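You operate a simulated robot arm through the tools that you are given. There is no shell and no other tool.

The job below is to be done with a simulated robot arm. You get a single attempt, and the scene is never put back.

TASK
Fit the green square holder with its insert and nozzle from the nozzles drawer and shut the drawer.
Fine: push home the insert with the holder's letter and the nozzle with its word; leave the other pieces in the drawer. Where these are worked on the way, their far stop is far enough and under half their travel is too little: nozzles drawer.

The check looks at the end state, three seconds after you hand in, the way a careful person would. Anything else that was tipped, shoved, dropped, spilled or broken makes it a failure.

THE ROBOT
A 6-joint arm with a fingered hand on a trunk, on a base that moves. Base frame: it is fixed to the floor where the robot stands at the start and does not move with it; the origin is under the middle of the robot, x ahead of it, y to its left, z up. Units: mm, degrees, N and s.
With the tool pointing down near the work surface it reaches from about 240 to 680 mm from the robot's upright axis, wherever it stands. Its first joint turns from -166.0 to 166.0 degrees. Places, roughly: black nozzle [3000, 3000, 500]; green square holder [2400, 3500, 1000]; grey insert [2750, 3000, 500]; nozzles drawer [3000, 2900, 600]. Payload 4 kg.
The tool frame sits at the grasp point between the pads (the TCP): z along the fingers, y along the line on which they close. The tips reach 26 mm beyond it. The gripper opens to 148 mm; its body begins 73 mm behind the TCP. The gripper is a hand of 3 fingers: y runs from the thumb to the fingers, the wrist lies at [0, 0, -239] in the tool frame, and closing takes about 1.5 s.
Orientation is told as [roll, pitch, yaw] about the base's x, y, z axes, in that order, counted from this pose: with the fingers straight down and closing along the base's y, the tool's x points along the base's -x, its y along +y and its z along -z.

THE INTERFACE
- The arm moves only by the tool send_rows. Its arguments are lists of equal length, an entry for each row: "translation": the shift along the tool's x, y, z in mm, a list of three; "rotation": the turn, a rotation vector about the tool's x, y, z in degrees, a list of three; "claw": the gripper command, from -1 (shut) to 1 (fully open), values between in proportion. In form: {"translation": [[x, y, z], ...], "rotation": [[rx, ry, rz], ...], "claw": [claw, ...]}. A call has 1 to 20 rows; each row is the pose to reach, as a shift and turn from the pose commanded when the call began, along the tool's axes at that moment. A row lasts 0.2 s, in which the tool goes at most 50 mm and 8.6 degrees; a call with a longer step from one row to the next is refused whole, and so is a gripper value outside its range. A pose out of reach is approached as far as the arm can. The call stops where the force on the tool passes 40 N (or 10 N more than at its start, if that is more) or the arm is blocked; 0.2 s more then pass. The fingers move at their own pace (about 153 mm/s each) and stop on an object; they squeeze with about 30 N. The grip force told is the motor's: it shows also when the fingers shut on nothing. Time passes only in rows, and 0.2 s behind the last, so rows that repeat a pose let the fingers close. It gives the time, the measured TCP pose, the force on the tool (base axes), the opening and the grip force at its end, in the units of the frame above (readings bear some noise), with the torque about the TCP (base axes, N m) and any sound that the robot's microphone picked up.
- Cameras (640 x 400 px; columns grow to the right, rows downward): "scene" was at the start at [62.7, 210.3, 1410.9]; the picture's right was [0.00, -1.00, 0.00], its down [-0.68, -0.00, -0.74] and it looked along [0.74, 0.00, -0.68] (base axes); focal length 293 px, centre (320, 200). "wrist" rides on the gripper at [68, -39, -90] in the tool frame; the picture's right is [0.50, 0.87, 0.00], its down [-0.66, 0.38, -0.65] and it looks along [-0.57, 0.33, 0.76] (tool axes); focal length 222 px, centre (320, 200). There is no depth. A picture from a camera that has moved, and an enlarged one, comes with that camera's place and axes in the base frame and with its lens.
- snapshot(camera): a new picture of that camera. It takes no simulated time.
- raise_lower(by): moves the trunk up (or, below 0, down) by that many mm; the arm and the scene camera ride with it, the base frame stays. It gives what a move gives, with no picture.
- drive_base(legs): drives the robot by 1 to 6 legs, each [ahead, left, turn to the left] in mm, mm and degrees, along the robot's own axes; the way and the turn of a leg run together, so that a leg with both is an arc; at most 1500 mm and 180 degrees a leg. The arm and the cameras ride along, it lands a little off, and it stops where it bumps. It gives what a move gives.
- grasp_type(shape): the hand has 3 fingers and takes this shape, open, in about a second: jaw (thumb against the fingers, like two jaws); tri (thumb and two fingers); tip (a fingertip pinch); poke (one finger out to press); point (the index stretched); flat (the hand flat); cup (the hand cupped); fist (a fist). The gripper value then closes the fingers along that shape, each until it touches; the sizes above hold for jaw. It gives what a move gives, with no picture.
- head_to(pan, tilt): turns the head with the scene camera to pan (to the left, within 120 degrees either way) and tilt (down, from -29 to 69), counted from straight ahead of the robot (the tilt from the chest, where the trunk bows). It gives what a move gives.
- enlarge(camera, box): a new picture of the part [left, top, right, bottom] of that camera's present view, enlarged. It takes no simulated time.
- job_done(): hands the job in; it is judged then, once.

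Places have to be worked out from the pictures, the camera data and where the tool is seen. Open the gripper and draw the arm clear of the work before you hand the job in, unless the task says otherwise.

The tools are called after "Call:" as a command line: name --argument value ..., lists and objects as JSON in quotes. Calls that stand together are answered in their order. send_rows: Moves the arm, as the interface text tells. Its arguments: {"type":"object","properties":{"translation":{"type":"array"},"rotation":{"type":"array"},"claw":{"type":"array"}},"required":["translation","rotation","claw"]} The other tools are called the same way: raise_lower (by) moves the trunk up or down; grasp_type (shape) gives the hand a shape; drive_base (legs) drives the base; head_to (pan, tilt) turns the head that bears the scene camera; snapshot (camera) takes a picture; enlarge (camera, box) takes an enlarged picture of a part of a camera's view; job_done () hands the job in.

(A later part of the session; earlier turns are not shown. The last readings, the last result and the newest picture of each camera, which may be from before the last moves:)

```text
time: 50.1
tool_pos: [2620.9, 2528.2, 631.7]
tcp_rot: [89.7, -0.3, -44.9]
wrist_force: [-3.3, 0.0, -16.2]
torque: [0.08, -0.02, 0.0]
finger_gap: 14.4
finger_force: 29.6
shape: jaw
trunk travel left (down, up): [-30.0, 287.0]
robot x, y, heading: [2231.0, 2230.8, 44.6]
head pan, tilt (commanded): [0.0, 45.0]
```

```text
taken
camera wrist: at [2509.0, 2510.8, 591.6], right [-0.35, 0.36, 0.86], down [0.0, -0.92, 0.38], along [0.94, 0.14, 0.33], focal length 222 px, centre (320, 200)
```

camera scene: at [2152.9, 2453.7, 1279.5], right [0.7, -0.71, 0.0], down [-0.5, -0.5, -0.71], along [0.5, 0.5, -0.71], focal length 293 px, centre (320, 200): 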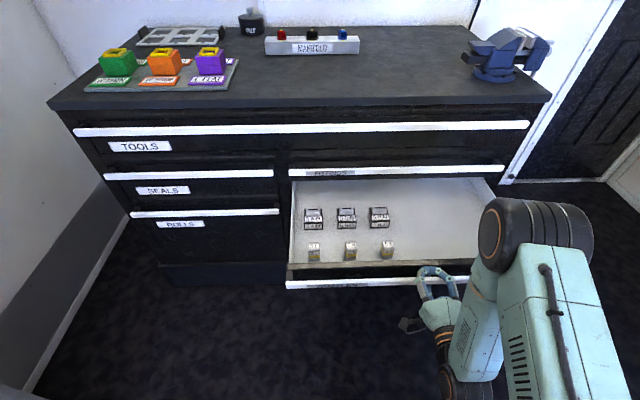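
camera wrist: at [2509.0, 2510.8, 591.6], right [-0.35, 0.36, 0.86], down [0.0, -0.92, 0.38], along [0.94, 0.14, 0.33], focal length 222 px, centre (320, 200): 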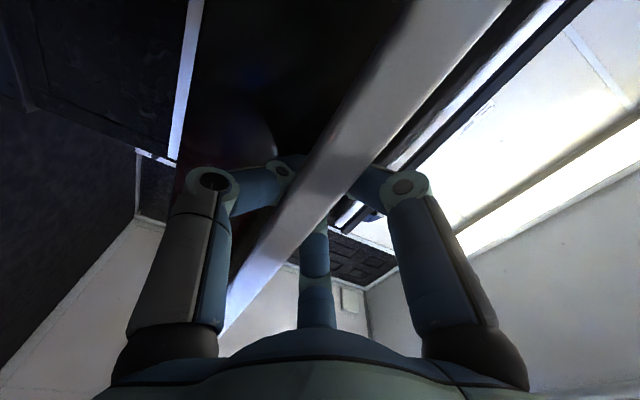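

About 310 mm open with all six pieces in view and no stop yet. I'll pull a further 60 mm.

Call:
send_rows --translation '[[0, 0, -10], [0, 0, -20], [0, 0, -30], [0, 0, -40], [0, 0, -50], [0, 0, -60], [0, 0, -60]]' --rotation '[[0, 0, 0], [0, 0, 0], [0, 0, 0], [0, 0, 0], [0, 0, 0], [0, 0, 0], [0, 0, 0]]' --claw '[-1, -1, -1, -1, -1, -1, -1]'

Call:
snapshot --camera "scene"

```text
time: 51.4
tool_pos: [2604.7, 2509.4, 634.0]
tcp_rot: [88.8, 0.1, -44.4]
wrist_force: [-6.6, 5.0, -24.6]
torque: [0.2, 0.06, 0.05]
finger_gap: 15.0
finger_force: 30.1
shape: jaw
out of reach, approached as far as the arm can: row 3, 4, 5, 6
trunk travel left (down, up): [-30.0, 287.0]
robot x, y, heading: [2229.2, 2235.2, 44.7]
head pan, tilt (commanded): [0.0, 45.0]
stopped in row 6: the force on the tool passed its limit at 44 N (the readings are from after the stop); the commanded pose is now the measured one
```

```text
taken
camera scene: at [2152.4, 2454.2, 1279.5], right [0.7, -0.71, 0.0], down [-0.5, -0.5, -0.71], along [0.5, 0.5, -0.71], focal length 293 px, centre (320, 200)
```

scene: 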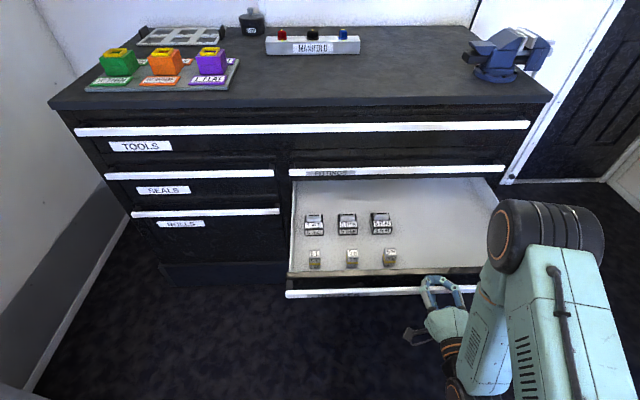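

The arm is at its near limit with the drawer ~335 mm open (well beyond half, all six pieces clear of the cabinet). I'll release the bar now.

Call:
send_rows --translation '[[0, 0, 0], [0, 0, 0], [0, 0, 0], [0, 0, 0], [0, 0, 0], [0, 0, 0]]' --rotation '[[0, 0, 0], [0, 0, 0], [0, 0, 0], [0, 0, 0], [0, 0, 0], [0, 0, 0]]' --claw '[-0.7, -0.4, -0.1, 0, 0, 0]'

Call:
snapshot --camera "wrist"

Call:
enlarge --camera "scene" --box '[280, 170, 480, 295]'

```text
time: 52.8
tool_pos: [2606.0, 2508.4, 635.7]
tcp_rot: [89.3, -0.2, -44.5]
wrist_force: [0.6, 0.3, 0.4]
torque: [0.0, -0.02, 0.01]
finger_gap: 73.4
finger_force: 0.1
shape: jaw
trunk travel left (down, up): [-30.0, 287.0]
robot x, y, heading: [2229.1, 2235.3, 44.4]
head pan, tilt (commanded): [0.0, 45.0]
```

```text
taken
camera wrist: at [2494.4, 2489.7, 597.2], right [-0.35, 0.36, 0.87], down [0.01, -0.92, 0.39], along [0.94, 0.15, 0.32], focal length 222 px, centre (320, 200)
```

wrist: 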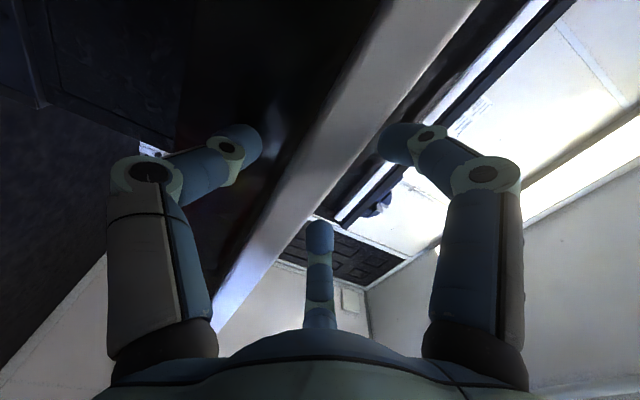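

```text
3.20 times, centred on (380, 232) of scene
camera zoom: at [2151.8, 2453.1, 1279.6], right [0.7, -0.71, 0.0], down [-0.5, -0.5, -0.71], along [0.5, 0.5, -0.71], focal length 937 px, centre (128, 96)
```

zoom: 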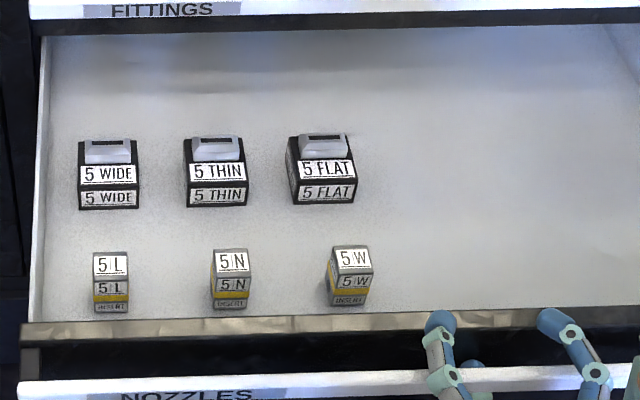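

The labels read WIDE/THIN/FLAT nozzles and L/N/W inserts; I need "5 W" (right front) and "5 THIN" (middle back). The fingers are clear of the bar, so I back the base off 130 mm.

Call:
drive_base --legs '[[-130, 0, 0]]'

Call:
snapshot --camera "scene"

```text
time: 54.0
tool_pos: [2514.9, 2418.5, 636.0]
tcp_rot: [89.3, -0.1, -44.4]
wrist_force: [-0.4, 0.2, -0.7]
torque: [0.01, 0.02, 0.03]
finger_gap: 73.2
finger_force: 0.0
shape: jaw
trunk travel left (down, up): [-30.0, 287.0]
robot x, y, heading: [2137.1, 2148.4, 44.6]
head pan, tilt (commanded): [0.0, 45.0]
```

```text
taken
camera scene: at [2060.2, 2362.9, 1279.6], right [0.7, -0.71, 0.0], down [-0.5, -0.5, -0.71], along [0.5, 0.5, -0.71], focal length 293 px, centre (320, 200)
```

scene: 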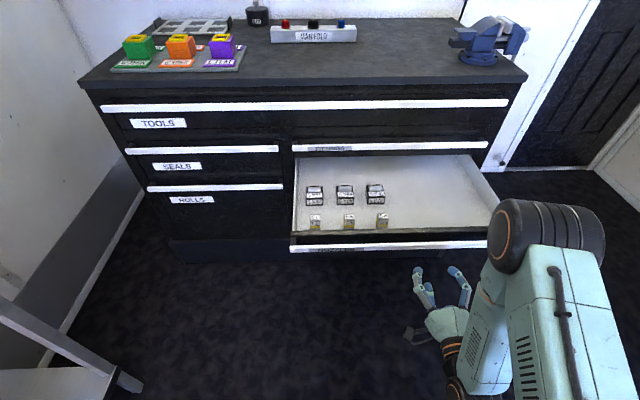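

The drawer stayed put. Now I raise the hand 150 mm while turning it to point down again (+90° about tool x), in free space in front of the drawer.

Call:
send_rows --translation '[[0, 30, 0], [0, 60, 0], [0, 90, 0], [0, 120, 0], [0, 150, 0], [0, 165, 5], [0, 180, 10], [0, 190, 15], [0, 200, 20], [0, 200, 25], [0, 200, 30], [0, 200, 30], [0, 200, 30]]' --rotation '[[0, 0, 0], [8, 0, 0], [16, 0, 0], [24, 0, 0], [32, 0, 0], [40, 0, 0], [48, 0, 0], [56, 0, 0], [64, 0, 0], [72, 0, 0], [81, 0, 0], [89.3, 0, 0], [89.3, 0, 0]]' --claw '[0, 0, 0, 0, 0, 0, 0, 0, 0, 0, 0, 0, 0]'

Call:
snapshot --camera "scene"

Call:
snapshot --camera "wrist"

```text
refused: row 11 steps farther than a row can; nothing moved
```

```text
taken
camera scene: at [2060.2, 2362.9, 1279.6], right [0.7, -0.71, 0.0], down [-0.5, -0.5, -0.71], along [0.5, 0.5, -0.71], focal length 293 px, centre (320, 200)
```

scene: 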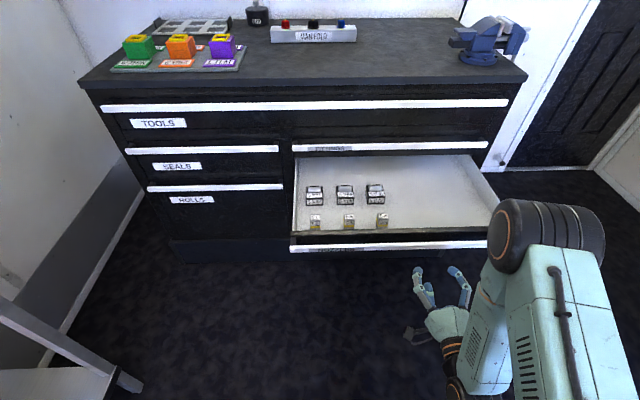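

```text
taken
camera wrist: at [2402.9, 2399.8, 597.2], right [-0.35, 0.36, 0.87], down [0.01, -0.92, 0.39], along [0.94, 0.15, 0.32], focal length 222 px, centre (320, 200)
```

wrist: 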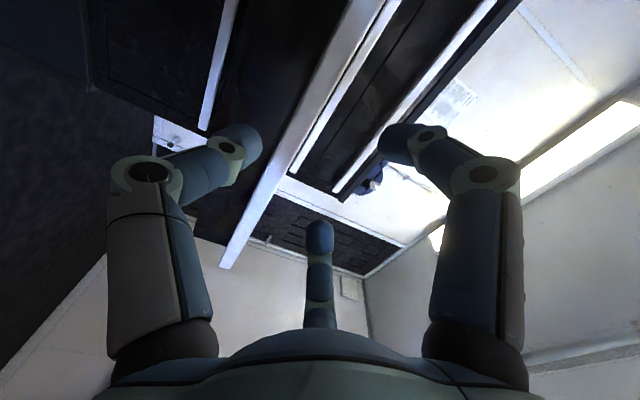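

The call was refused because one step turned 9°; I resend it with even 8° steps.

Call:
send_rows --translation '[[0, 30, 0], [0, 60, 0], [0, 90, 0], [0, 120, 0], [0, 150, 0], [0, 165, 5], [0, 180, 10], [0, 190, 15], [0, 200, 20], [0, 200, 25], [0, 200, 30], [0, 200, 30], [0, 200, 30]]' --rotation '[[0, 0, 0], [8, 0, 0], [16, 0, 0], [24, 0, 0], [32, 0, 0], [40, 0, 0], [48, 0, 0], [56, 0, 0], [64, 0, 0], [72.5, 0, 0], [81, 0, 0], [89.3, 0, 0], [89.3, 0, 0]]' --claw '[0, 0, 0, 0, 0, 0, 0, 0, 0, 0, 0, 0, 0]'

Call:
snapshot --camera "scene"

Call:
snapshot --camera "wrist"

```text
time: 56.8
tool_pos: [2543.8, 2402.7, 813.4]
tcp_rot: [4.3, 8.2, -44.0]
wrist_force: [0.3, -0.5, -0.1]
torque: [0.02, 0.0, 0.01]
finger_gap: 73.9
finger_force: 0.0
shape: jaw
out of reach, approached as far as the arm can: row 3, 4, 7, 8, 9, 10, 11, 12, 13
trunk travel left (down, up): [-30.0, 287.0]
robot x, y, heading: [2136.9, 2143.3, 44.6]
head pan, tilt (commanded): [0.0, 45.0]
```

```text
taken
camera scene: at [2060.4, 2363.0, 1279.6], right [0.7, -0.71, 0.0], down [-0.5, -0.5, -0.71], along [0.5, 0.5, -0.71], focal length 293 px, centre (320, 200)
```

scene: 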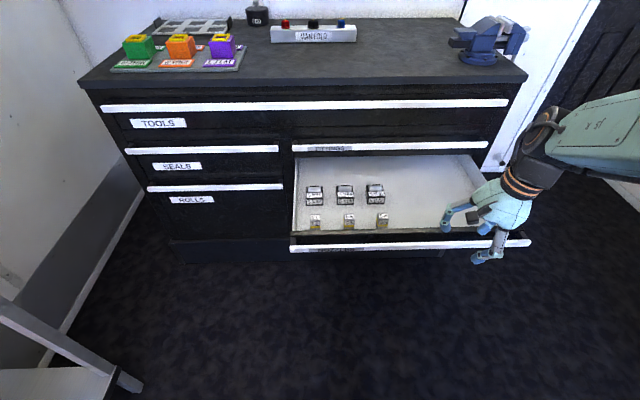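

```text
taken
camera wrist: at [2472.7, 2408.0, 907.5], right [0.25, 0.96, 0.14], down [0.76, -0.28, 0.58], along [0.6, -0.04, -0.8], focal length 222 px, centre (320, 200)
```

wrist: 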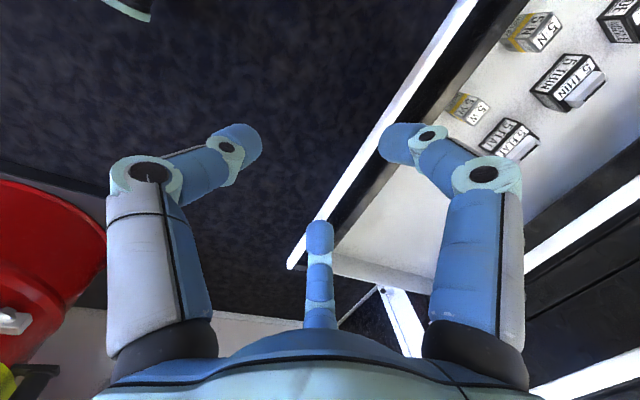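

The arm ran into its limits at this wrist yaw (hand tilted ~8°). I'll swing the tool back to the natural yaw (closing along the cabinet's width) and level it, over the robot's centre line.

Call:
send_rows --translation '[[10, 5, 0], [20, 10, 0], [30, 15, 0], [40, 20, 0], [50, 25, 0], [60, 30, 0], [70, 35, 0], [80, 40, 0], [90, 45, 0], [100, 50, 0], [110, 52, 0], [110, 52, 0]]' --rotation '[[0.89, -0.29, -8.1], [1.78, -0.57, -16.2], [2.66, -0.86, -24.3], [3.55, -1.15, -32.4], [4.44, -1.43, -40.5], [5.33, -1.72, -48.6], [6.22, -2.0, -56.7], [7.1, -2.29, -64.8], [7.99, -2.58, -72.9], [8.88, -2.86, -81], [9.77, -3.15, -89.1], [9.77, -3.15, -89.1]]' --claw '[0, 0, 0, 0, 0, 0, 0, 0, 0, 0, 0, 0]'

Call:
snapshot --camera "scene"

Call:
snapshot --camera "wrist"

```text
time: 59.4
tool_pos: [2511.2, 2467.3, 803.3]
tcp_rot: [10.3, -4.1, 44.6]
wrist_force: [-0.4, -0.8, 0.6]
torque: [0.02, 0.0, 0.01]
finger_gap: 74.0
finger_force: 0.1
shape: jaw
out of reach, approached as far as the arm can: row 1, 2, 3, 4, 5, 6, 7, 8, 9, 10, 11, 12
trunk travel left (down, up): [-30.0, 287.0]
robot x, y, heading: [2138.6, 2146.0, 44.9]
head pan, tilt (commanded): [0.0, 45.0]
```

```text
taken
camera scene: at [2060.4, 2363.1, 1279.6], right [0.7, -0.71, 0.0], down [-0.5, -0.5, -0.71], along [0.5, 0.5, -0.71], focal length 293 px, centre (320, 200)
```

scene: 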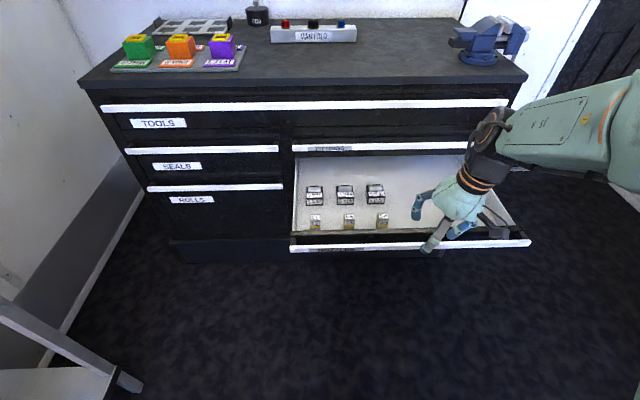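

```text
taken
camera wrist: at [2498.0, 2376.7, 879.2], right [-0.96, 0.25, 0.12], down [0.25, 0.6, 0.76], along [0.12, 0.76, -0.64], focal length 222 px, centre (320, 200)
```

wrist: 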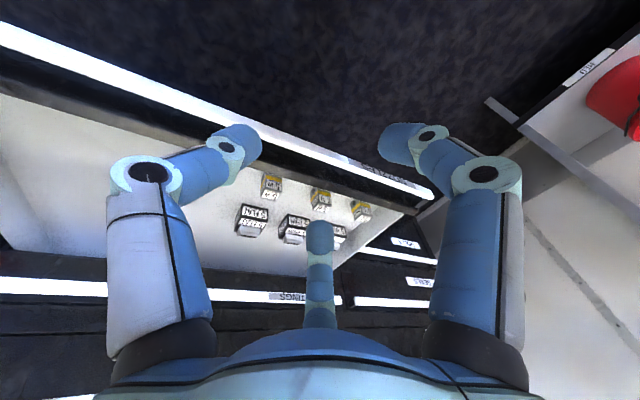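

Still short of level (roll 10°, pitch -4°). I'll command the leveling turn alone to see whether the arm can finish it.

Call:
send_rows --translation '[[0, 0, -10], [0, 0, -20], [0, 0, -30], [0, 0, -40], [0, 0, -40]]' --rotation '[[3.4, 1.4, 0], [6.9, 2.7, 0], [10.3, 4.1, 0], [10.3, 4.1, 0], [10.3, 4.1, 0]]' --claw '[0, 0, 0, 0, 0]'

```text
time: 60.6
tool_pos: [2515.6, 2454.7, 807.7]
tcp_rot: [10.0, -3.9, 44.5]
wrist_force: [0.1, 0.2, 0.0]
torque: [-0.01, 0.01, -0.01]
finger_gap: 73.9
finger_force: 0.1
shape: jaw
out of reach, approached as far as the arm can: row 1, 2, 3, 4, 5
trunk travel left (down, up): [-30.0, 287.0]
robot x, y, heading: [2135.8, 2144.7, 44.7]
head pan, tilt (commanded): [0.0, 45.0]
```

The arm seems caught at a wrist limit. I'll look at the arm itself by panning the head right to understand its configuration.

Call:
head_to --pan -40 --tilt 40

Call:
snapshot --camera "scene"

```text
time: 61.7
tool_pos: [2515.0, 2456.2, 807.5]
tcp_rot: [10.1, -4.0, 44.5]
wrist_force: [-1.0, 0.0, 0.5]
torque: [0.0, 0.02, 0.0]
finger_gap: 74.0
finger_force: 0.0
shape: jaw
trunk travel left (down, up): [-30.0, 287.0]
robot x, y, heading: [2137.4, 2141.1, 44.5]
head pan, tilt (commanded): [-40.0, 40.0]
```

```text
taken
camera scene: at [2087.2, 2312.9, 1286.8], right [0.08, -1.0, 0.0], down [-0.64, -0.05, -0.77], along [0.76, 0.06, -0.64], focal length 293 px, centre (320, 200)
```

scene: 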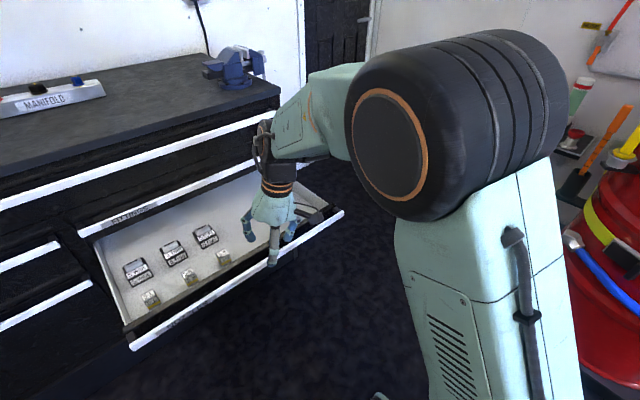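

The tool axis leans ~10° left whichever yaw I choose, so the forearm-roll joint is at its stop after passing the wrist singularity on the wrong side. I'll unwind: swing back to pointing straight ahead at zero roll, in the arm's own plane, from where I can pitch down as in the reverse of my first move.

Call:
send_rows --translation '[[-10.1, 6.2, 0], [-20.3, 12.5, 0], [-30.4, 18.7, 0], [-40.5, 25, 0], [-50.7, 31.2, 0], [-60.8, 37.5, 0], [-71, 43.7, 0], [-81.1, 50, 0], [-91.2, 56.2, 0], [-101.4, 62.5, 0], [-111.5, 68.7, 0], [-111.5, 68.7, 0], [-111.5, 68.7, 0]]' --rotation '[[0.73, -7.8, -0.7], [1.46, -15.6, -1.39], [2.2, -23.4, -2.09], [2.93, -31.2, -2.79], [3.66, -39, -3.48], [4.39, -46.8, -4.18], [5.12, -54.6, -4.87], [5.85, -62.4, -5.57], [6.59, -70.2, -6.27], [7.32, -78, -6.96], [8.05, -85.8, -7.66], [8.05, -85.8, -7.66], [8.05, -85.8, -7.66]]' --claw '[0, 0, 0, 0, 0, 0, 0, 0, 0, 0, 0, 0, 0]'

Call:
snapshot --camera "scene"

```text
time: 64.5
tool_pos: [2545.6, 2579.6, 825.5]
tcp_rot: [-130.9, -89.8, 175.4]
wrist_force: [0.0, 0.6, 0.7]
torque: [0.03, 0.01, 0.03]
finger_gap: 74.0
finger_force: 0.1
shape: jaw
out of reach, approached as far as the arm can: row 6
trunk travel left (down, up): [-30.0, 287.0]
robot x, y, heading: [2137.8, 2144.4, 44.4]
head pan, tilt (commanded): [-40.0, 40.0]
```

```text
taken
camera scene: at [2087.2, 2312.8, 1286.8], right [0.08, -1.0, 0.0], down [-0.64, -0.05, -0.77], along [0.76, 0.06, -0.64], focal length 293 px, centre (320, 200)
```

scene: 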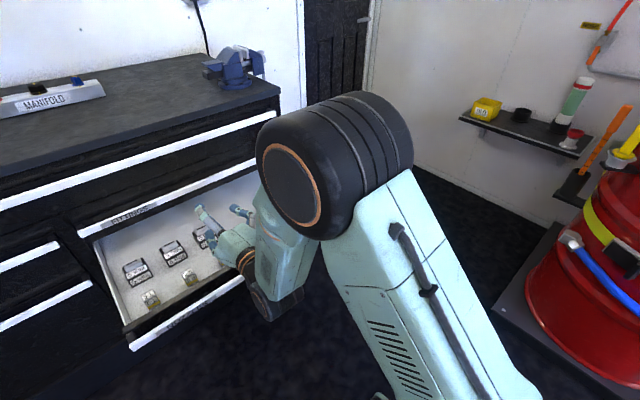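

The tool points straight ahead again with the arm in its own plane. Now the reverse of the first move: pitch down 90° about tool y while drawing back 75 mm.

Call:
send_rows --translation '[[0, 0, -7], [0, 0, -14], [0, 0, -21], [0, 0, -28], [0, 0, -35], [0, 0, -42], [0, 0, -49], [0, 0, -56], [0, 0, -63], [0, 0, -70], [0, 0, -75], [0, 0, -75], [0, 0, -75]]' --rotation '[[0, 8.2, 0], [0, 16.4, 0], [0, 24.6, 0], [0, 32.8, 0], [0, 41, 0], [0, 49.2, 0], [0, 57.4, 0], [0, 65.6, 0], [0, 73.8, 0], [0, 82, 0], [0, 90, 0], [0, 90, 0], [0, 90, 0]]' --claw '[0, 0, 0, 0, 0, 0, 0, 0, 0, 0, 0, 0, 0]'

Call:
snapshot --camera "scene"

```text
time: 67.3
tool_pos: [2492.9, 2527.7, 827.2]
tcp_rot: [0.0, -0.1, 44.6]
wrist_force: [-0.7, 0.2, 0.2]
torque: [-0.03, 0.0, -0.02]
finger_gap: 73.9
finger_force: 0.0
shape: jaw
out of reach, approached as far as the arm can: row 6, 7
trunk travel left (down, up): [-30.0, 287.0]
robot x, y, heading: [2139.3, 2143.8, 44.4]
head pan, tilt (commanded): [-40.0, 40.0]
```

```text
taken
camera scene: at [2087.2, 2312.8, 1286.8], right [0.08, -1.0, 0.0], down [-0.64, -0.05, -0.77], along [0.76, 0.06, -0.64], focal length 293 px, centre (320, 200)
```

scene: 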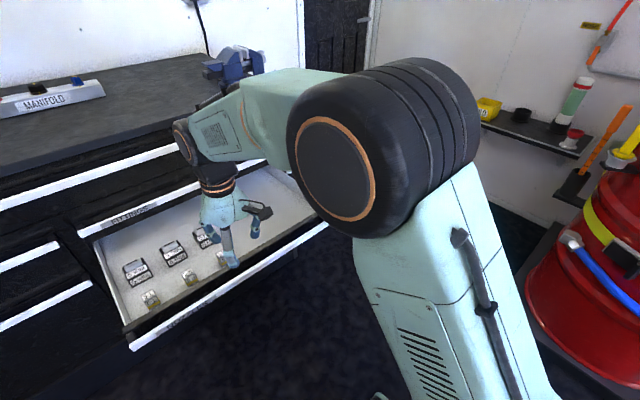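

The tool is level again ([0,-0.1,44.6]) in the good branch. Now I look closely at the pieces and at the green holder.

Call:
head_to --pan 0 --tilt 40

Call:
snapshot --camera "scene"

Call:
snapshot --camera "wrist"

```text
time: 68.4
tool_pos: [2491.7, 2528.4, 826.6]
tcp_rot: [0.0, 0.0, 44.6]
wrist_force: [0.8, -1.1, -0.3]
torque: [0.01, -0.01, -0.01]
finger_gap: 73.7
finger_force: 0.1
shape: jaw
trunk travel left (down, up): [-30.0, 287.0]
robot x, y, heading: [2137.1, 2144.5, 44.5]
head pan, tilt (commanded): [0.0, 40.0]
```

```text
taken
camera scene: at [2063.1, 2365.6, 1286.8], right [0.7, -0.71, 0.0], down [-0.46, -0.45, -0.77], along [0.55, 0.54, -0.64], focal length 293 px, centre (320, 200)
```

scene: 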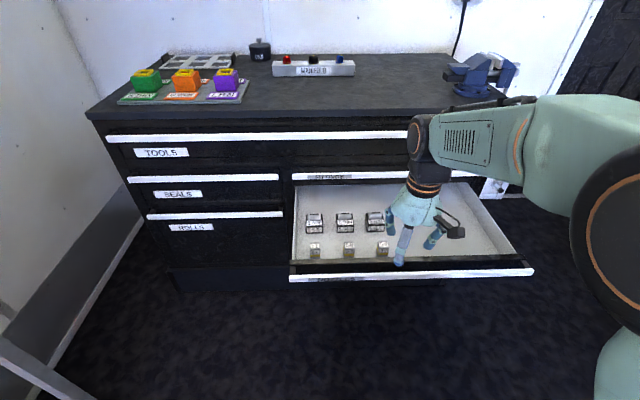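

```text
taken
camera wrist: at [2472.3, 2451.9, 915.4], right [-0.96, 0.27, 0.0], down [0.2, 0.73, 0.65], along [0.17, 0.63, -0.76], focal length 222 px, centre (320, 200)
```

wrist: 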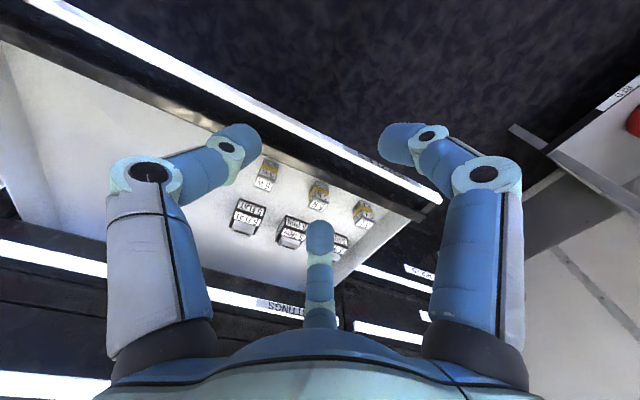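

Call:
enlarge --camera "scene" --box '[296, 200, 408, 270]'

Call:
enlarge --camera "scene" --box '[112, 50, 256, 140]'

Call:
enlarge --camera "wrist" --box '[220, 140, 390, 260]'

```text
5.71 times, centred on (352, 235) of scene
camera zoom: at [2063.1, 2365.6, 1286.8], right [0.7, -0.71, 0.0], down [-0.46, -0.45, -0.77], along [0.55, 0.54, -0.64], focal length 1673 px, centre (137, 0)
```

zoom: 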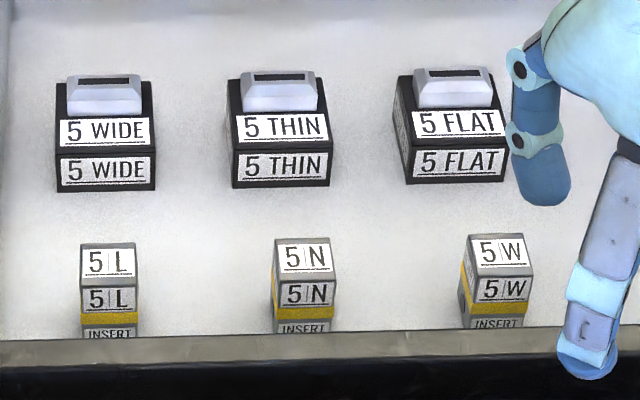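

```text
4.44 times, centred on (184, 95) of scene
camera zoom: at [2063.1, 2365.6, 1286.8], right [0.7, -0.71, 0.0], down [-0.46, -0.45, -0.77], along [0.55, 0.54, -0.64], focal length 1302 px, centre (924, 667)
```

zoom: 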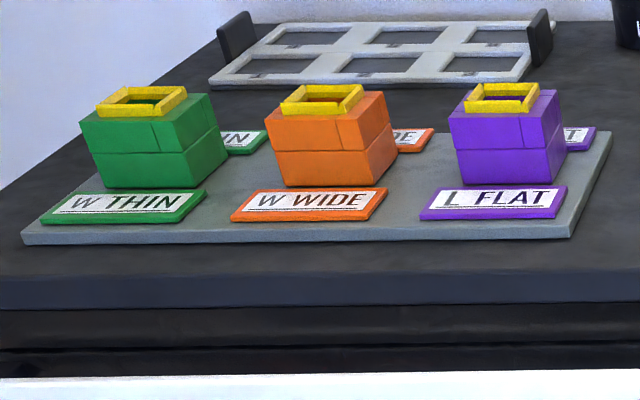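

```text
3.33 times, centred on (305, 200) of wrist
camera zoom: at [2472.3, 2451.9, 915.4], right [-0.96, 0.27, 0.0], down [0.2, 0.73, 0.65], along [0.17, 0.63, -0.76], focal length 740 px, centre (370, 200)
```

zoom: 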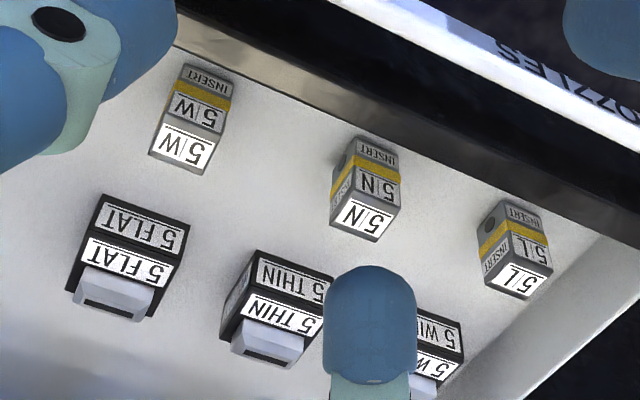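

The pieces: W insert top at about u 3709, v 19, z 632; THIN nozzle body about 57×56×30 at u 3800–3856, v≈125. The jaw shape closes all three fingers toward the centre like a chuck, so I'll test the other shapes here in free air before choosing.

Call:
grasp_type --shape "tip"

Call:
snapshot --camera "wrist"

Call:
grasp_type --shape "tri"

Call:
snapshot --camera "wrist"

```text
time: 69.3
tool_pos: [2491.6, 2527.8, 827.0]
tcp_rot: [-0.1, 0.0, 44.7]
wrist_force: [1.0, -1.1, 0.2]
torque: [-0.03, -0.02, -0.03]
finger_gap: 147.6
finger_force: 0.1
shape: tip
trunk travel left (down, up): [-30.0, 287.0]
robot x, y, heading: [2139.2, 2142.7, 44.8]
head pan, tilt (commanded): [0.0, 40.0]
```

```text
taken
camera wrist: at [2472.3, 2451.9, 915.4], right [-0.96, 0.27, 0.0], down [0.2, 0.73, 0.65], along [0.17, 0.63, -0.76], focal length 222 px, centre (320, 200)
```

wrist: 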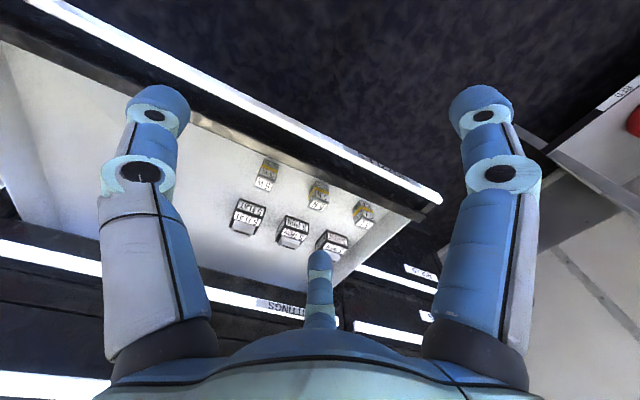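

```text
time: 70.2
tool_pos: [2493.0, 2528.2, 826.0]
tcp_rot: [-0.1, 0.0, 44.6]
wrist_force: [-0.1, -0.9, -0.2]
torque: [-0.02, 0.02, 0.02]
finger_gap: 147.9
finger_force: 0.0
shape: tri
trunk travel left (down, up): [-30.0, 287.0]
robot x, y, heading: [2138.4, 2143.6, 44.9]
head pan, tilt (commanded): [0.0, 40.0]
```

```text
taken
camera wrist: at [2472.3, 2451.9, 915.4], right [-0.96, 0.27, 0.0], down [0.2, 0.73, 0.65], along [0.17, 0.63, -0.76], focal length 222 px, centre (320, 200)
```

wrist: 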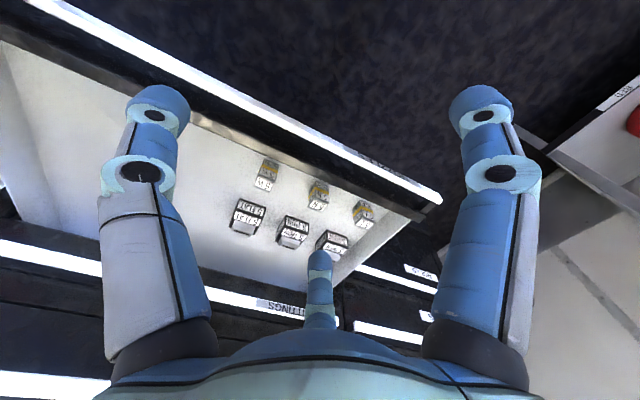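

All three look alike when open; I'll partly close each in turn to compare, starting with tri.

Call:
send_rows --translation '[[0, 0, 0], [0, 0, 0], [0, 0, 0], [0, 0, 0], [0, 0, 0], [0, 0, 0]]' --rotation '[[0, 0, 0], [0, 0, 0], [0, 0, 0], [0, 0, 0], [0, 0, 0], [0, 0, 0]]' --claw '[0.5, 0, -0.5, -0.5, -0.5, -0.5]'

Call:
snapshot --camera "wrist"

Call:
grasp_type --shape "tip"

Call:
send_rows --translation '[[0, 0, 0], [0, 0, 0], [0, 0, 0], [0, 0, 0], [0, 0, 0], [0, 0, 0]]' --rotation '[[0, 0, 0], [0, 0, 0], [0, 0, 0], [0, 0, 0], [0, 0, 0], [0, 0, 0]]' --claw '[0.5, 0, -0.5, -0.5, -0.5, -0.5]'

Call:
snapshot --camera "wrist"

Call:
grasp_type --shape "jaw"

Call:
send_rows --translation '[[0, 0, 0], [0, 0, 0], [0, 0, 0], [0, 0, 0], [0, 0, 0], [0, 0, 0]]' --rotation '[[0, 0, 0], [0, 0, 0], [0, 0, 0], [0, 0, 0], [0, 0, 0], [0, 0, 0]]' --claw '[0.5, 0, -0.5, -0.5, -0.5, -0.5]'

Call:
snapshot --camera "wrist"

```text
time: 71.6
tool_pos: [2492.1, 2527.4, 827.0]
tcp_rot: [-0.1, -0.1, 44.6]
wrist_force: [0.3, 0.8, 0.0]
torque: [0.0, 0.0, -0.03]
finger_gap: 37.2
finger_force: 0.0
shape: tri
trunk travel left (down, up): [-30.0, 287.0]
robot x, y, heading: [2138.4, 2143.5, 44.6]
head pan, tilt (commanded): [0.0, 40.0]
```

```text
taken
camera wrist: at [2472.3, 2451.9, 915.4], right [-0.96, 0.27, 0.0], down [0.2, 0.73, 0.65], along [0.17, 0.63, -0.76], focal length 222 px, centre (320, 200)
```

wrist: 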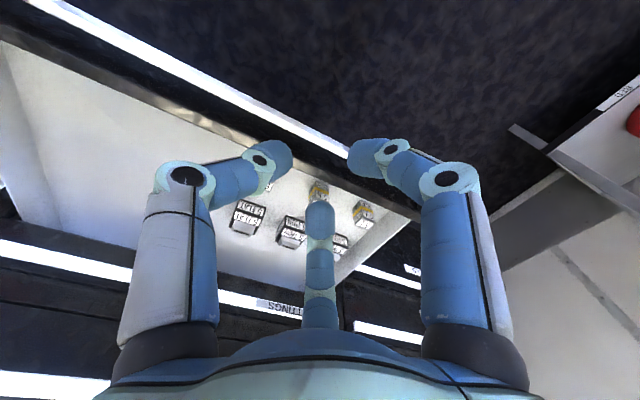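

```text
time: 72.5
tool_pos: [2493.1, 2527.7, 825.7]
tcp_rot: [0.0, 0.0, 44.6]
wrist_force: [-0.2, -0.3, -0.6]
torque: [-0.01, -0.01, 0.02]
finger_gap: 147.7
finger_force: 0.1
shape: tip
trunk travel left (down, up): [-30.0, 287.0]
robot x, y, heading: [2137.5, 2144.5, 44.7]
head pan, tilt (commanded): [0.0, 40.0]
```

```text
time: 73.9
tool_pos: [2492.9, 2527.0, 825.7]
tcp_rot: [0.0, 0.1, 44.6]
wrist_force: [0.8, 0.0, -0.6]
torque: [0.0, 0.02, -0.01]
finger_gap: 37.1
finger_force: 0.0
shape: tip
trunk travel left (down, up): [-30.0, 287.0]
robot x, y, heading: [2138.2, 2143.9, 44.4]
head pan, tilt (commanded): [0.0, 40.0]
```

```text
taken
camera wrist: at [2472.3, 2451.9, 915.4], right [-0.96, 0.27, 0.0], down [0.2, 0.73, 0.65], along [0.17, 0.63, -0.76], focal length 222 px, centre (320, 200)
```

wrist: 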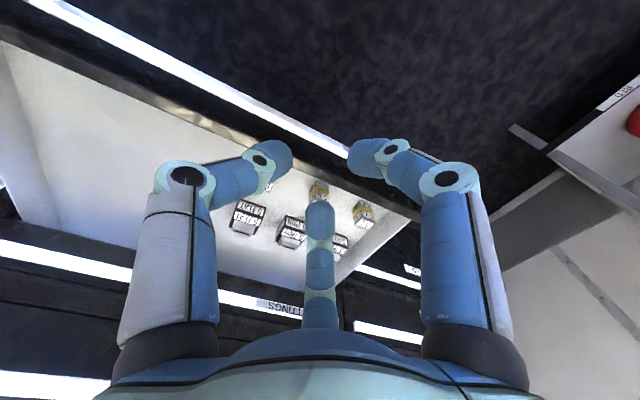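

```text
time: 74.8
tool_pos: [2491.9, 2528.1, 825.6]
tcp_rot: [0.1, 0.1, 44.7]
wrist_force: [0.0, 0.0, 1.0]
torque: [0.0, 0.03, 0.01]
finger_gap: 147.8
finger_force: 0.1
shape: jaw
trunk travel left (down, up): [-30.0, 287.0]
robot x, y, heading: [2140.7, 2138.7, 44.7]
head pan, tilt (commanded): [0.0, 40.0]
```

```text
time: 76.2
tool_pos: [2492.4, 2527.6, 824.4]
tcp_rot: [0.0, 0.0, 44.6]
wrist_force: [0.1, 0.4, -0.3]
torque: [0.02, -0.03, 0.0]
finger_gap: 37.3
finger_force: 0.1
shape: jaw
trunk travel left (down, up): [-30.0, 287.0]
robot x, y, heading: [2136.0, 2144.3, 44.6]
head pan, tilt (commanded): [0.0, 40.0]
```

```text
taken
camera wrist: at [2472.3, 2451.9, 915.4], right [-0.96, 0.27, 0.0], down [0.2, 0.73, 0.65], along [0.17, 0.63, -0.76], focal length 222 px, centre (320, 200)
```

wrist: 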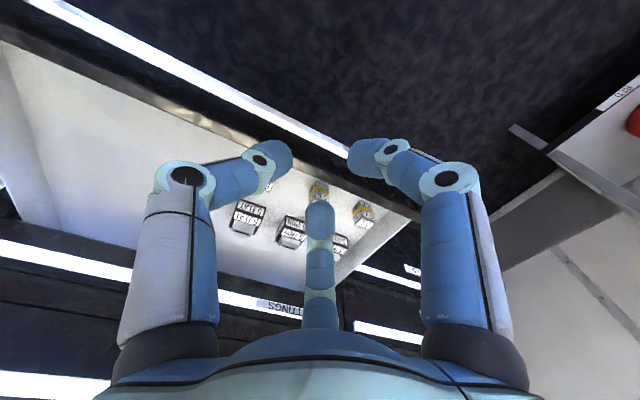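

All three shapes close alike, as a centred three-finger chuck with the fingertips about 25 mm beyond the TCP; jaw will do. I'll drive 150 mm ahead to bring insert and nozzle within reach.

Call:
drive_base --legs '[[150, 0, 0.3]]'

Call:
snapshot --camera "scene"

Call:
snapshot --camera "wrist"

```text
time: 77.5
tool_pos: [2596.4, 2632.6, 826.0]
tcp_rot: [-0.1, 0.0, 44.8]
wrist_force: [-0.3, -0.1, 0.3]
torque: [0.01, -0.04, 0.02]
finger_gap: 37.6
finger_force: 0.0
shape: jaw
trunk travel left (down, up): [-30.0, 287.0]
robot x, y, heading: [2241.9, 2244.7, 44.8]
head pan, tilt (commanded): [0.0, 40.0]
```

```text
taken
camera scene: at [2167.5, 2469.6, 1286.8], right [0.7, -0.71, 0.0], down [-0.46, -0.45, -0.77], along [0.54, 0.54, -0.64], focal length 293 px, centre (320, 200)
```

scene: 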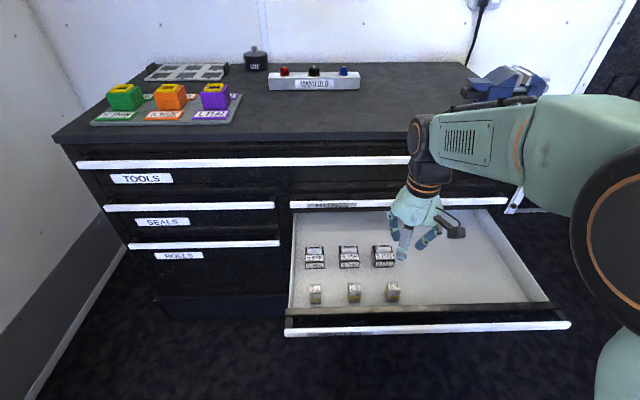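

```text
taken
camera wrist: at [2576.5, 2557.0, 915.2], right [-0.97, 0.26, 0.0], down [0.2, 0.73, 0.65], along [0.17, 0.63, -0.76], focal length 222 px, centre (320, 200)
```

wrist: 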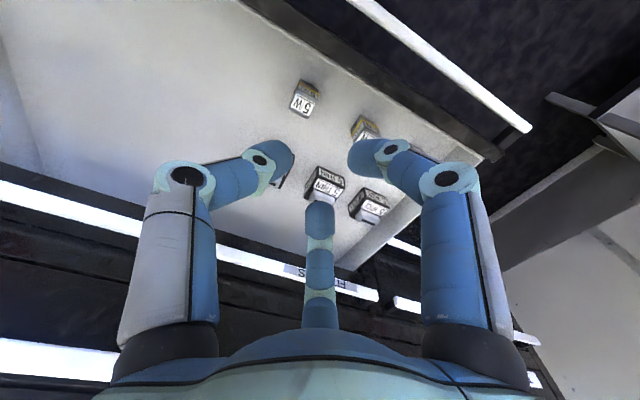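

I'll enlarge both views to fix the W insert and THIN nozzle positions accurately.

Call:
enlarge --camera "scene" --box '[290, 235, 418, 315]'

Call:
enlarge --camera "wrist" --box '[270, 60, 430, 160]'

```text
5.00 times, centred on (354, 275) of scene
camera zoom: at [2167.5, 2469.6, 1286.8], right [0.7, -0.71, 0.0], down [-0.46, -0.45, -0.77], along [0.54, 0.54, -0.64], focal length 1464 px, centre (150, -175)
```

zoom: 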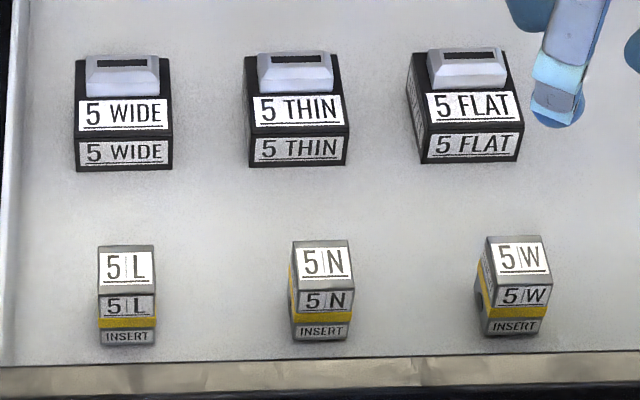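

```text
4.00 times, centred on (350, 110) of wrist
camera zoom: at [2576.5, 2557.0, 915.2], right [-0.97, 0.26, 0.0], down [0.2, 0.73, 0.65], along [0.17, 0.63, -0.76], focal length 888 px, centre (200, 560)
```

zoom: 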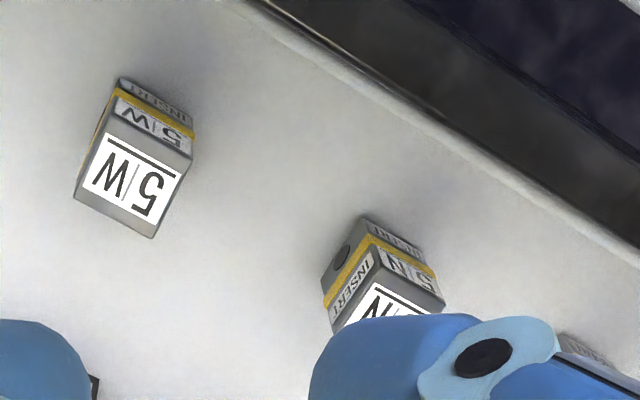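

Triangulating both views: drawer floor z≈567, W insert ~32×31×43 centred at u≈3724.6, v≈15.5 (top 610), slightly turned; THIN nozzle ~61×60×29 centred at u≈3850, v≈123. To keep knuckles off the drawer's front panel I'll yaw the hand -30° (fingers fwd, back-left, back-right) and move above the insert at z≈726.

Call:
send_rows --translation '[[-7, -2.5, 10], [-14, -5, 25], [-21, -7.5, 50], [-27.2, -10.1, 75], [-27.2, -10.1, 100], [-27.2, -10.1, 100]]' --rotation '[[0, 0, 7.5], [0, 0, 15], [0, 0, 22.5], [0, 0, 29.8], [0, 0, 29.8], [0, 0, 29.8]]' --claw '[-0.3, 0, 0, 0, 0, 0]'

Call:
snapshot --camera "wrist"

Call:
snapshot --camera "scene"

```text
time: 79.0
tool_pos: [2621.9, 2644.4, 726.6]
tcp_rot: [-0.1, -0.2, 15.0]
wrist_force: [0.1, -0.8, 0.0]
torque: [-0.03, 0.02, 0.01]
finger_gap: 73.4
finger_force: 0.2
shape: jaw
trunk travel left (down, up): [-30.0, 287.0]
robot x, y, heading: [2241.6, 2248.9, 44.8]
head pan, tilt (commanded): [0.0, 40.0]
```

```text
taken
camera wrist: at [2567.9, 2588.5, 815.4], right [-0.71, 0.71, 0.0], down [0.54, 0.54, 0.65], along [0.46, 0.46, -0.76], focal length 222 px, centre (320, 200)
```

wrist: 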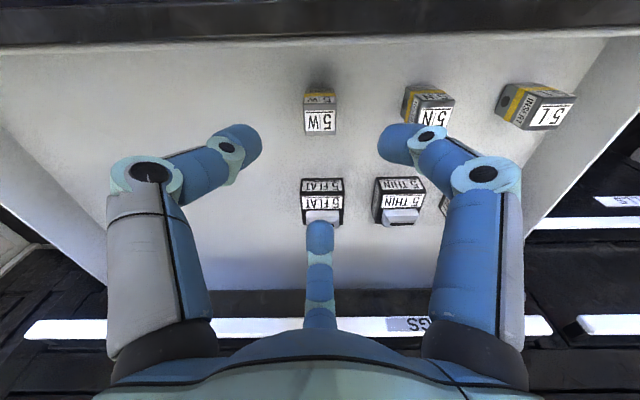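

```text
taken
camera scene: at [2167.2, 2469.2, 1286.8], right [0.7, -0.71, 0.0], down [-0.46, -0.45, -0.77], along [0.54, 0.54, -0.64], focal length 293 px, centre (320, 200)
```

scene: 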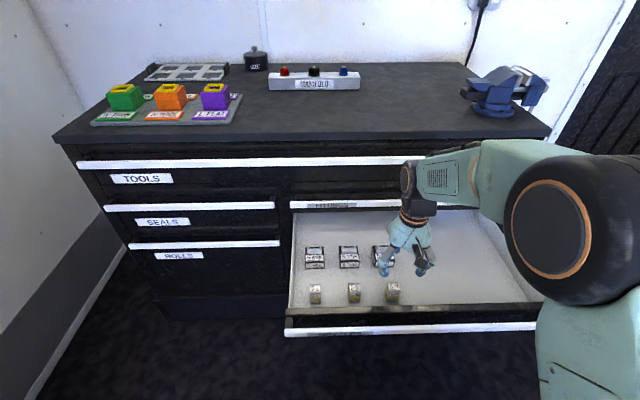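

The wrist camera now looks straight forward over the W insert. Enlarging to measure its centre and its turn.

Call:
enlarge --camera "wrist" --box '[256, 70, 384, 150]'

Call:
enlarge --camera "wrist" --box '[290, 160, 450, 260]'

```text
5.00 times, centred on (320, 110) of wrist
camera zoom: at [2567.9, 2588.5, 815.4], right [-0.71, 0.71, 0.0], down [0.54, 0.54, 0.65], along [0.46, 0.46, -0.76], focal length 1111 px, centre (320, 650)
```

zoom: 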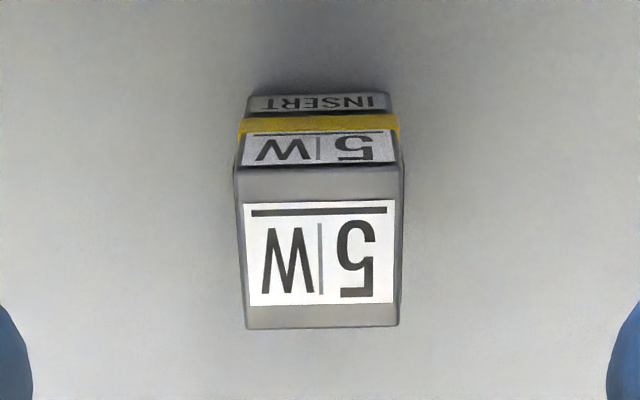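

```text
4.00 times, centred on (370, 210) of wrist
camera zoom: at [2567.9, 2588.5, 815.4], right [-0.71, 0.71, 0.0], down [0.54, 0.54, 0.65], along [0.46, 0.46, -0.76], focal length 888 px, centre (120, 160)
```

zoom: 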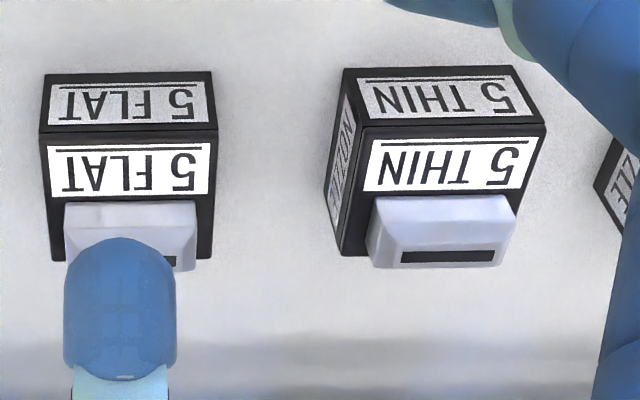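

The W insert is ~30×30×46, turned only ~1.6°, centred within 1.5 mm under the TCP; the yellow band is at ~21 mm height and the grey upper part is what I can grip. Descending to TCP z≈626 so the fingertips hold the upper part.

Call:
send_rows --translation '[[0.5, -1.5, 20], [0.5, -1.5, 40], [0.5, -1.5, 60], [0.5, -1.5, 78], [0.5, -1.5, 90], [0.5, -1.5, 100], [0.5, -1.5, 100]]' --rotation '[[0, 0, -1.6], [0, 0, -1.6], [0, 0, -1.6], [0, 0, -1.6], [0, 0, -1.6], [0, 0, -1.6], [0, 0, -1.6]]' --claw '[0, 0, 0, 0, 0, 0, 0]'

Call:
snapshot --camera "wrist"

Call:
enlarge --camera "scene" --box '[320, 190, 480, 290]'

```text
time: 80.5
tool_pos: [2623.3, 2643.3, 625.7]
tcp_rot: [0.1, 0.0, 16.5]
wrist_force: [-0.2, 0.3, 0.4]
torque: [0.01, 0.0, -0.01]
finger_gap: 73.6
finger_force: 0.0
shape: jaw
trunk travel left (down, up): [-30.0, 287.0]
robot x, y, heading: [2243.7, 2246.2, 44.8]
head pan, tilt (commanded): [0.0, 40.0]
```

```text
taken
camera wrist: at [2569.4, 2585.3, 715.4], right [-0.73, 0.69, 0.0], down [0.52, 0.55, 0.65], along [0.45, 0.47, -0.76], focal length 222 px, centre (320, 200)
```

wrist: 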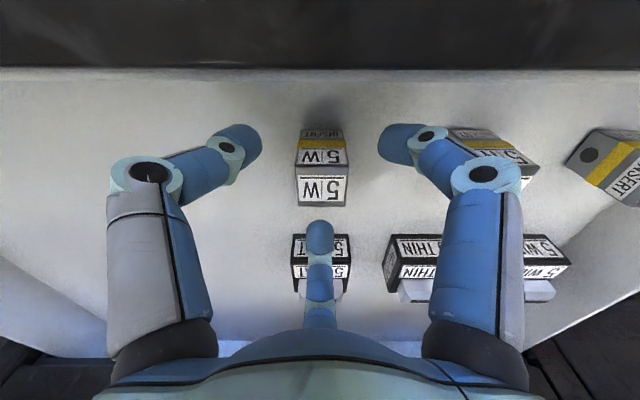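

```text
4.00 times, centred on (400, 240) of scene
camera zoom: at [2167.2, 2469.3, 1286.8], right [0.7, -0.71, 0.0], down [-0.46, -0.45, -0.77], along [0.54, 0.54, -0.64], focal length 1171 px, centre (0, 40)
```

zoom: 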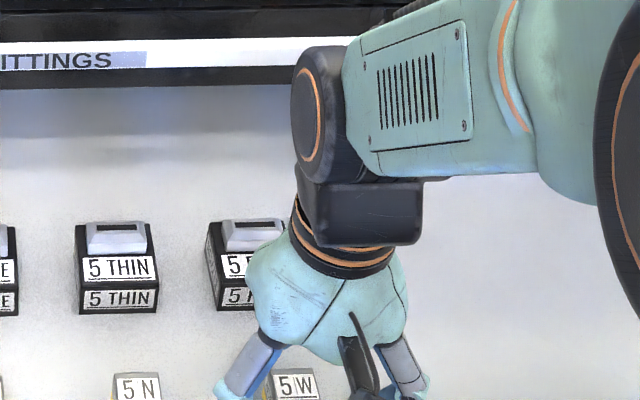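

The insert sits centred between thumb and fingers. Closing the grip on it.

Call:
send_rows --translation '[[0, 0, 0], [0, 0, 0], [0, 0, 0], [0, 0, 0], [0, 0, 0], [0, 0, 0], [0, 0, 0], [0, 0, 0]]' --rotation '[[0, 0, 0], [0, 0, 0], [0, 0, 0], [0, 0, 0], [0, 0, 0], [0, 0, 0], [0, 0, 0], [0, 0, 0]]' --claw '[-0.2, -0.35, -0.5, -0.65, -0.8, -1, -1, -1]'

Call:
snapshot --camera "wrist"

```text
time: 82.3
tool_pos: [2623.3, 2642.4, 625.9]
tcp_rot: [0.0, 0.1, 16.5]
wrist_force: [-0.1, -0.2, 0.2]
torque: [0.02, 0.0, 0.0]
finger_gap: 27.7
finger_force: 29.6
shape: jaw
trunk travel left (down, up): [-30.0, 287.0]
robot x, y, heading: [2241.0, 2246.0, 44.8]
head pan, tilt (commanded): [0.0, 40.0]
```

```text
taken
camera wrist: at [2569.5, 2585.4, 715.6], right [-0.73, 0.69, 0.0], down [0.52, 0.55, 0.65], along [0.45, 0.47, -0.76], focal length 222 px, centre (320, 200)
```

wrist: 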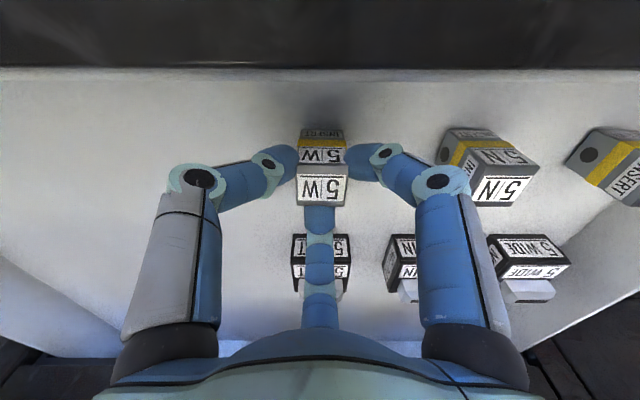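

Gripped (gap 27.7, 29.6 N). Lifting slowly 40 mm and checking that it holds.

Call:
send_rows --translation '[[0, 0, -5], [0, 0, -12], [0, 0, -20], [0, 0, -30], [0, 0, -40], [0, 0, -40]]' --rotation '[[0, 0, 0], [0, 0, 0], [0, 0, 0], [0, 0, 0], [0, 0, 0], [0, 0, 0]]' --claw '[-1, -1, -1, -1, -1, -1]'

Call:
snapshot --camera "wrist"

```text
time: 83.8
tool_pos: [2623.0, 2643.1, 665.7]
tcp_rot: [0.1, 0.0, 16.6]
wrist_force: [-0.3, -0.6, -1.5]
torque: [-0.01, 0.03, 0.03]
finger_gap: 27.8
finger_force: 29.9
shape: jaw
trunk travel left (down, up): [-30.0, 287.0]
robot x, y, heading: [2241.2, 2245.9, 44.8]
head pan, tilt (commanded): [0.0, 40.0]
```

```text
taken
camera wrist: at [2569.5, 2585.5, 754.7], right [-0.73, 0.69, 0.0], down [0.52, 0.55, 0.65], along [0.45, 0.47, -0.76], focal length 222 px, centre (320, 200)
```

wrist: 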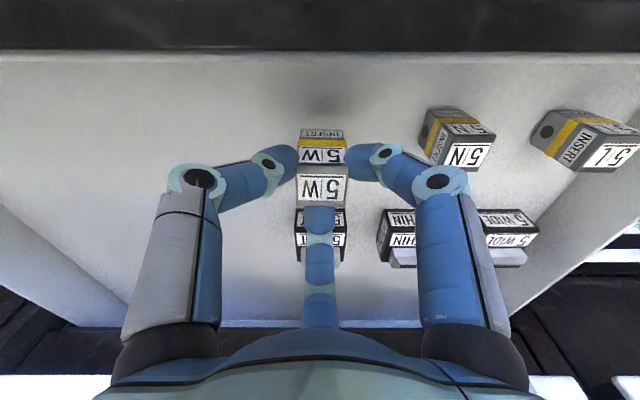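

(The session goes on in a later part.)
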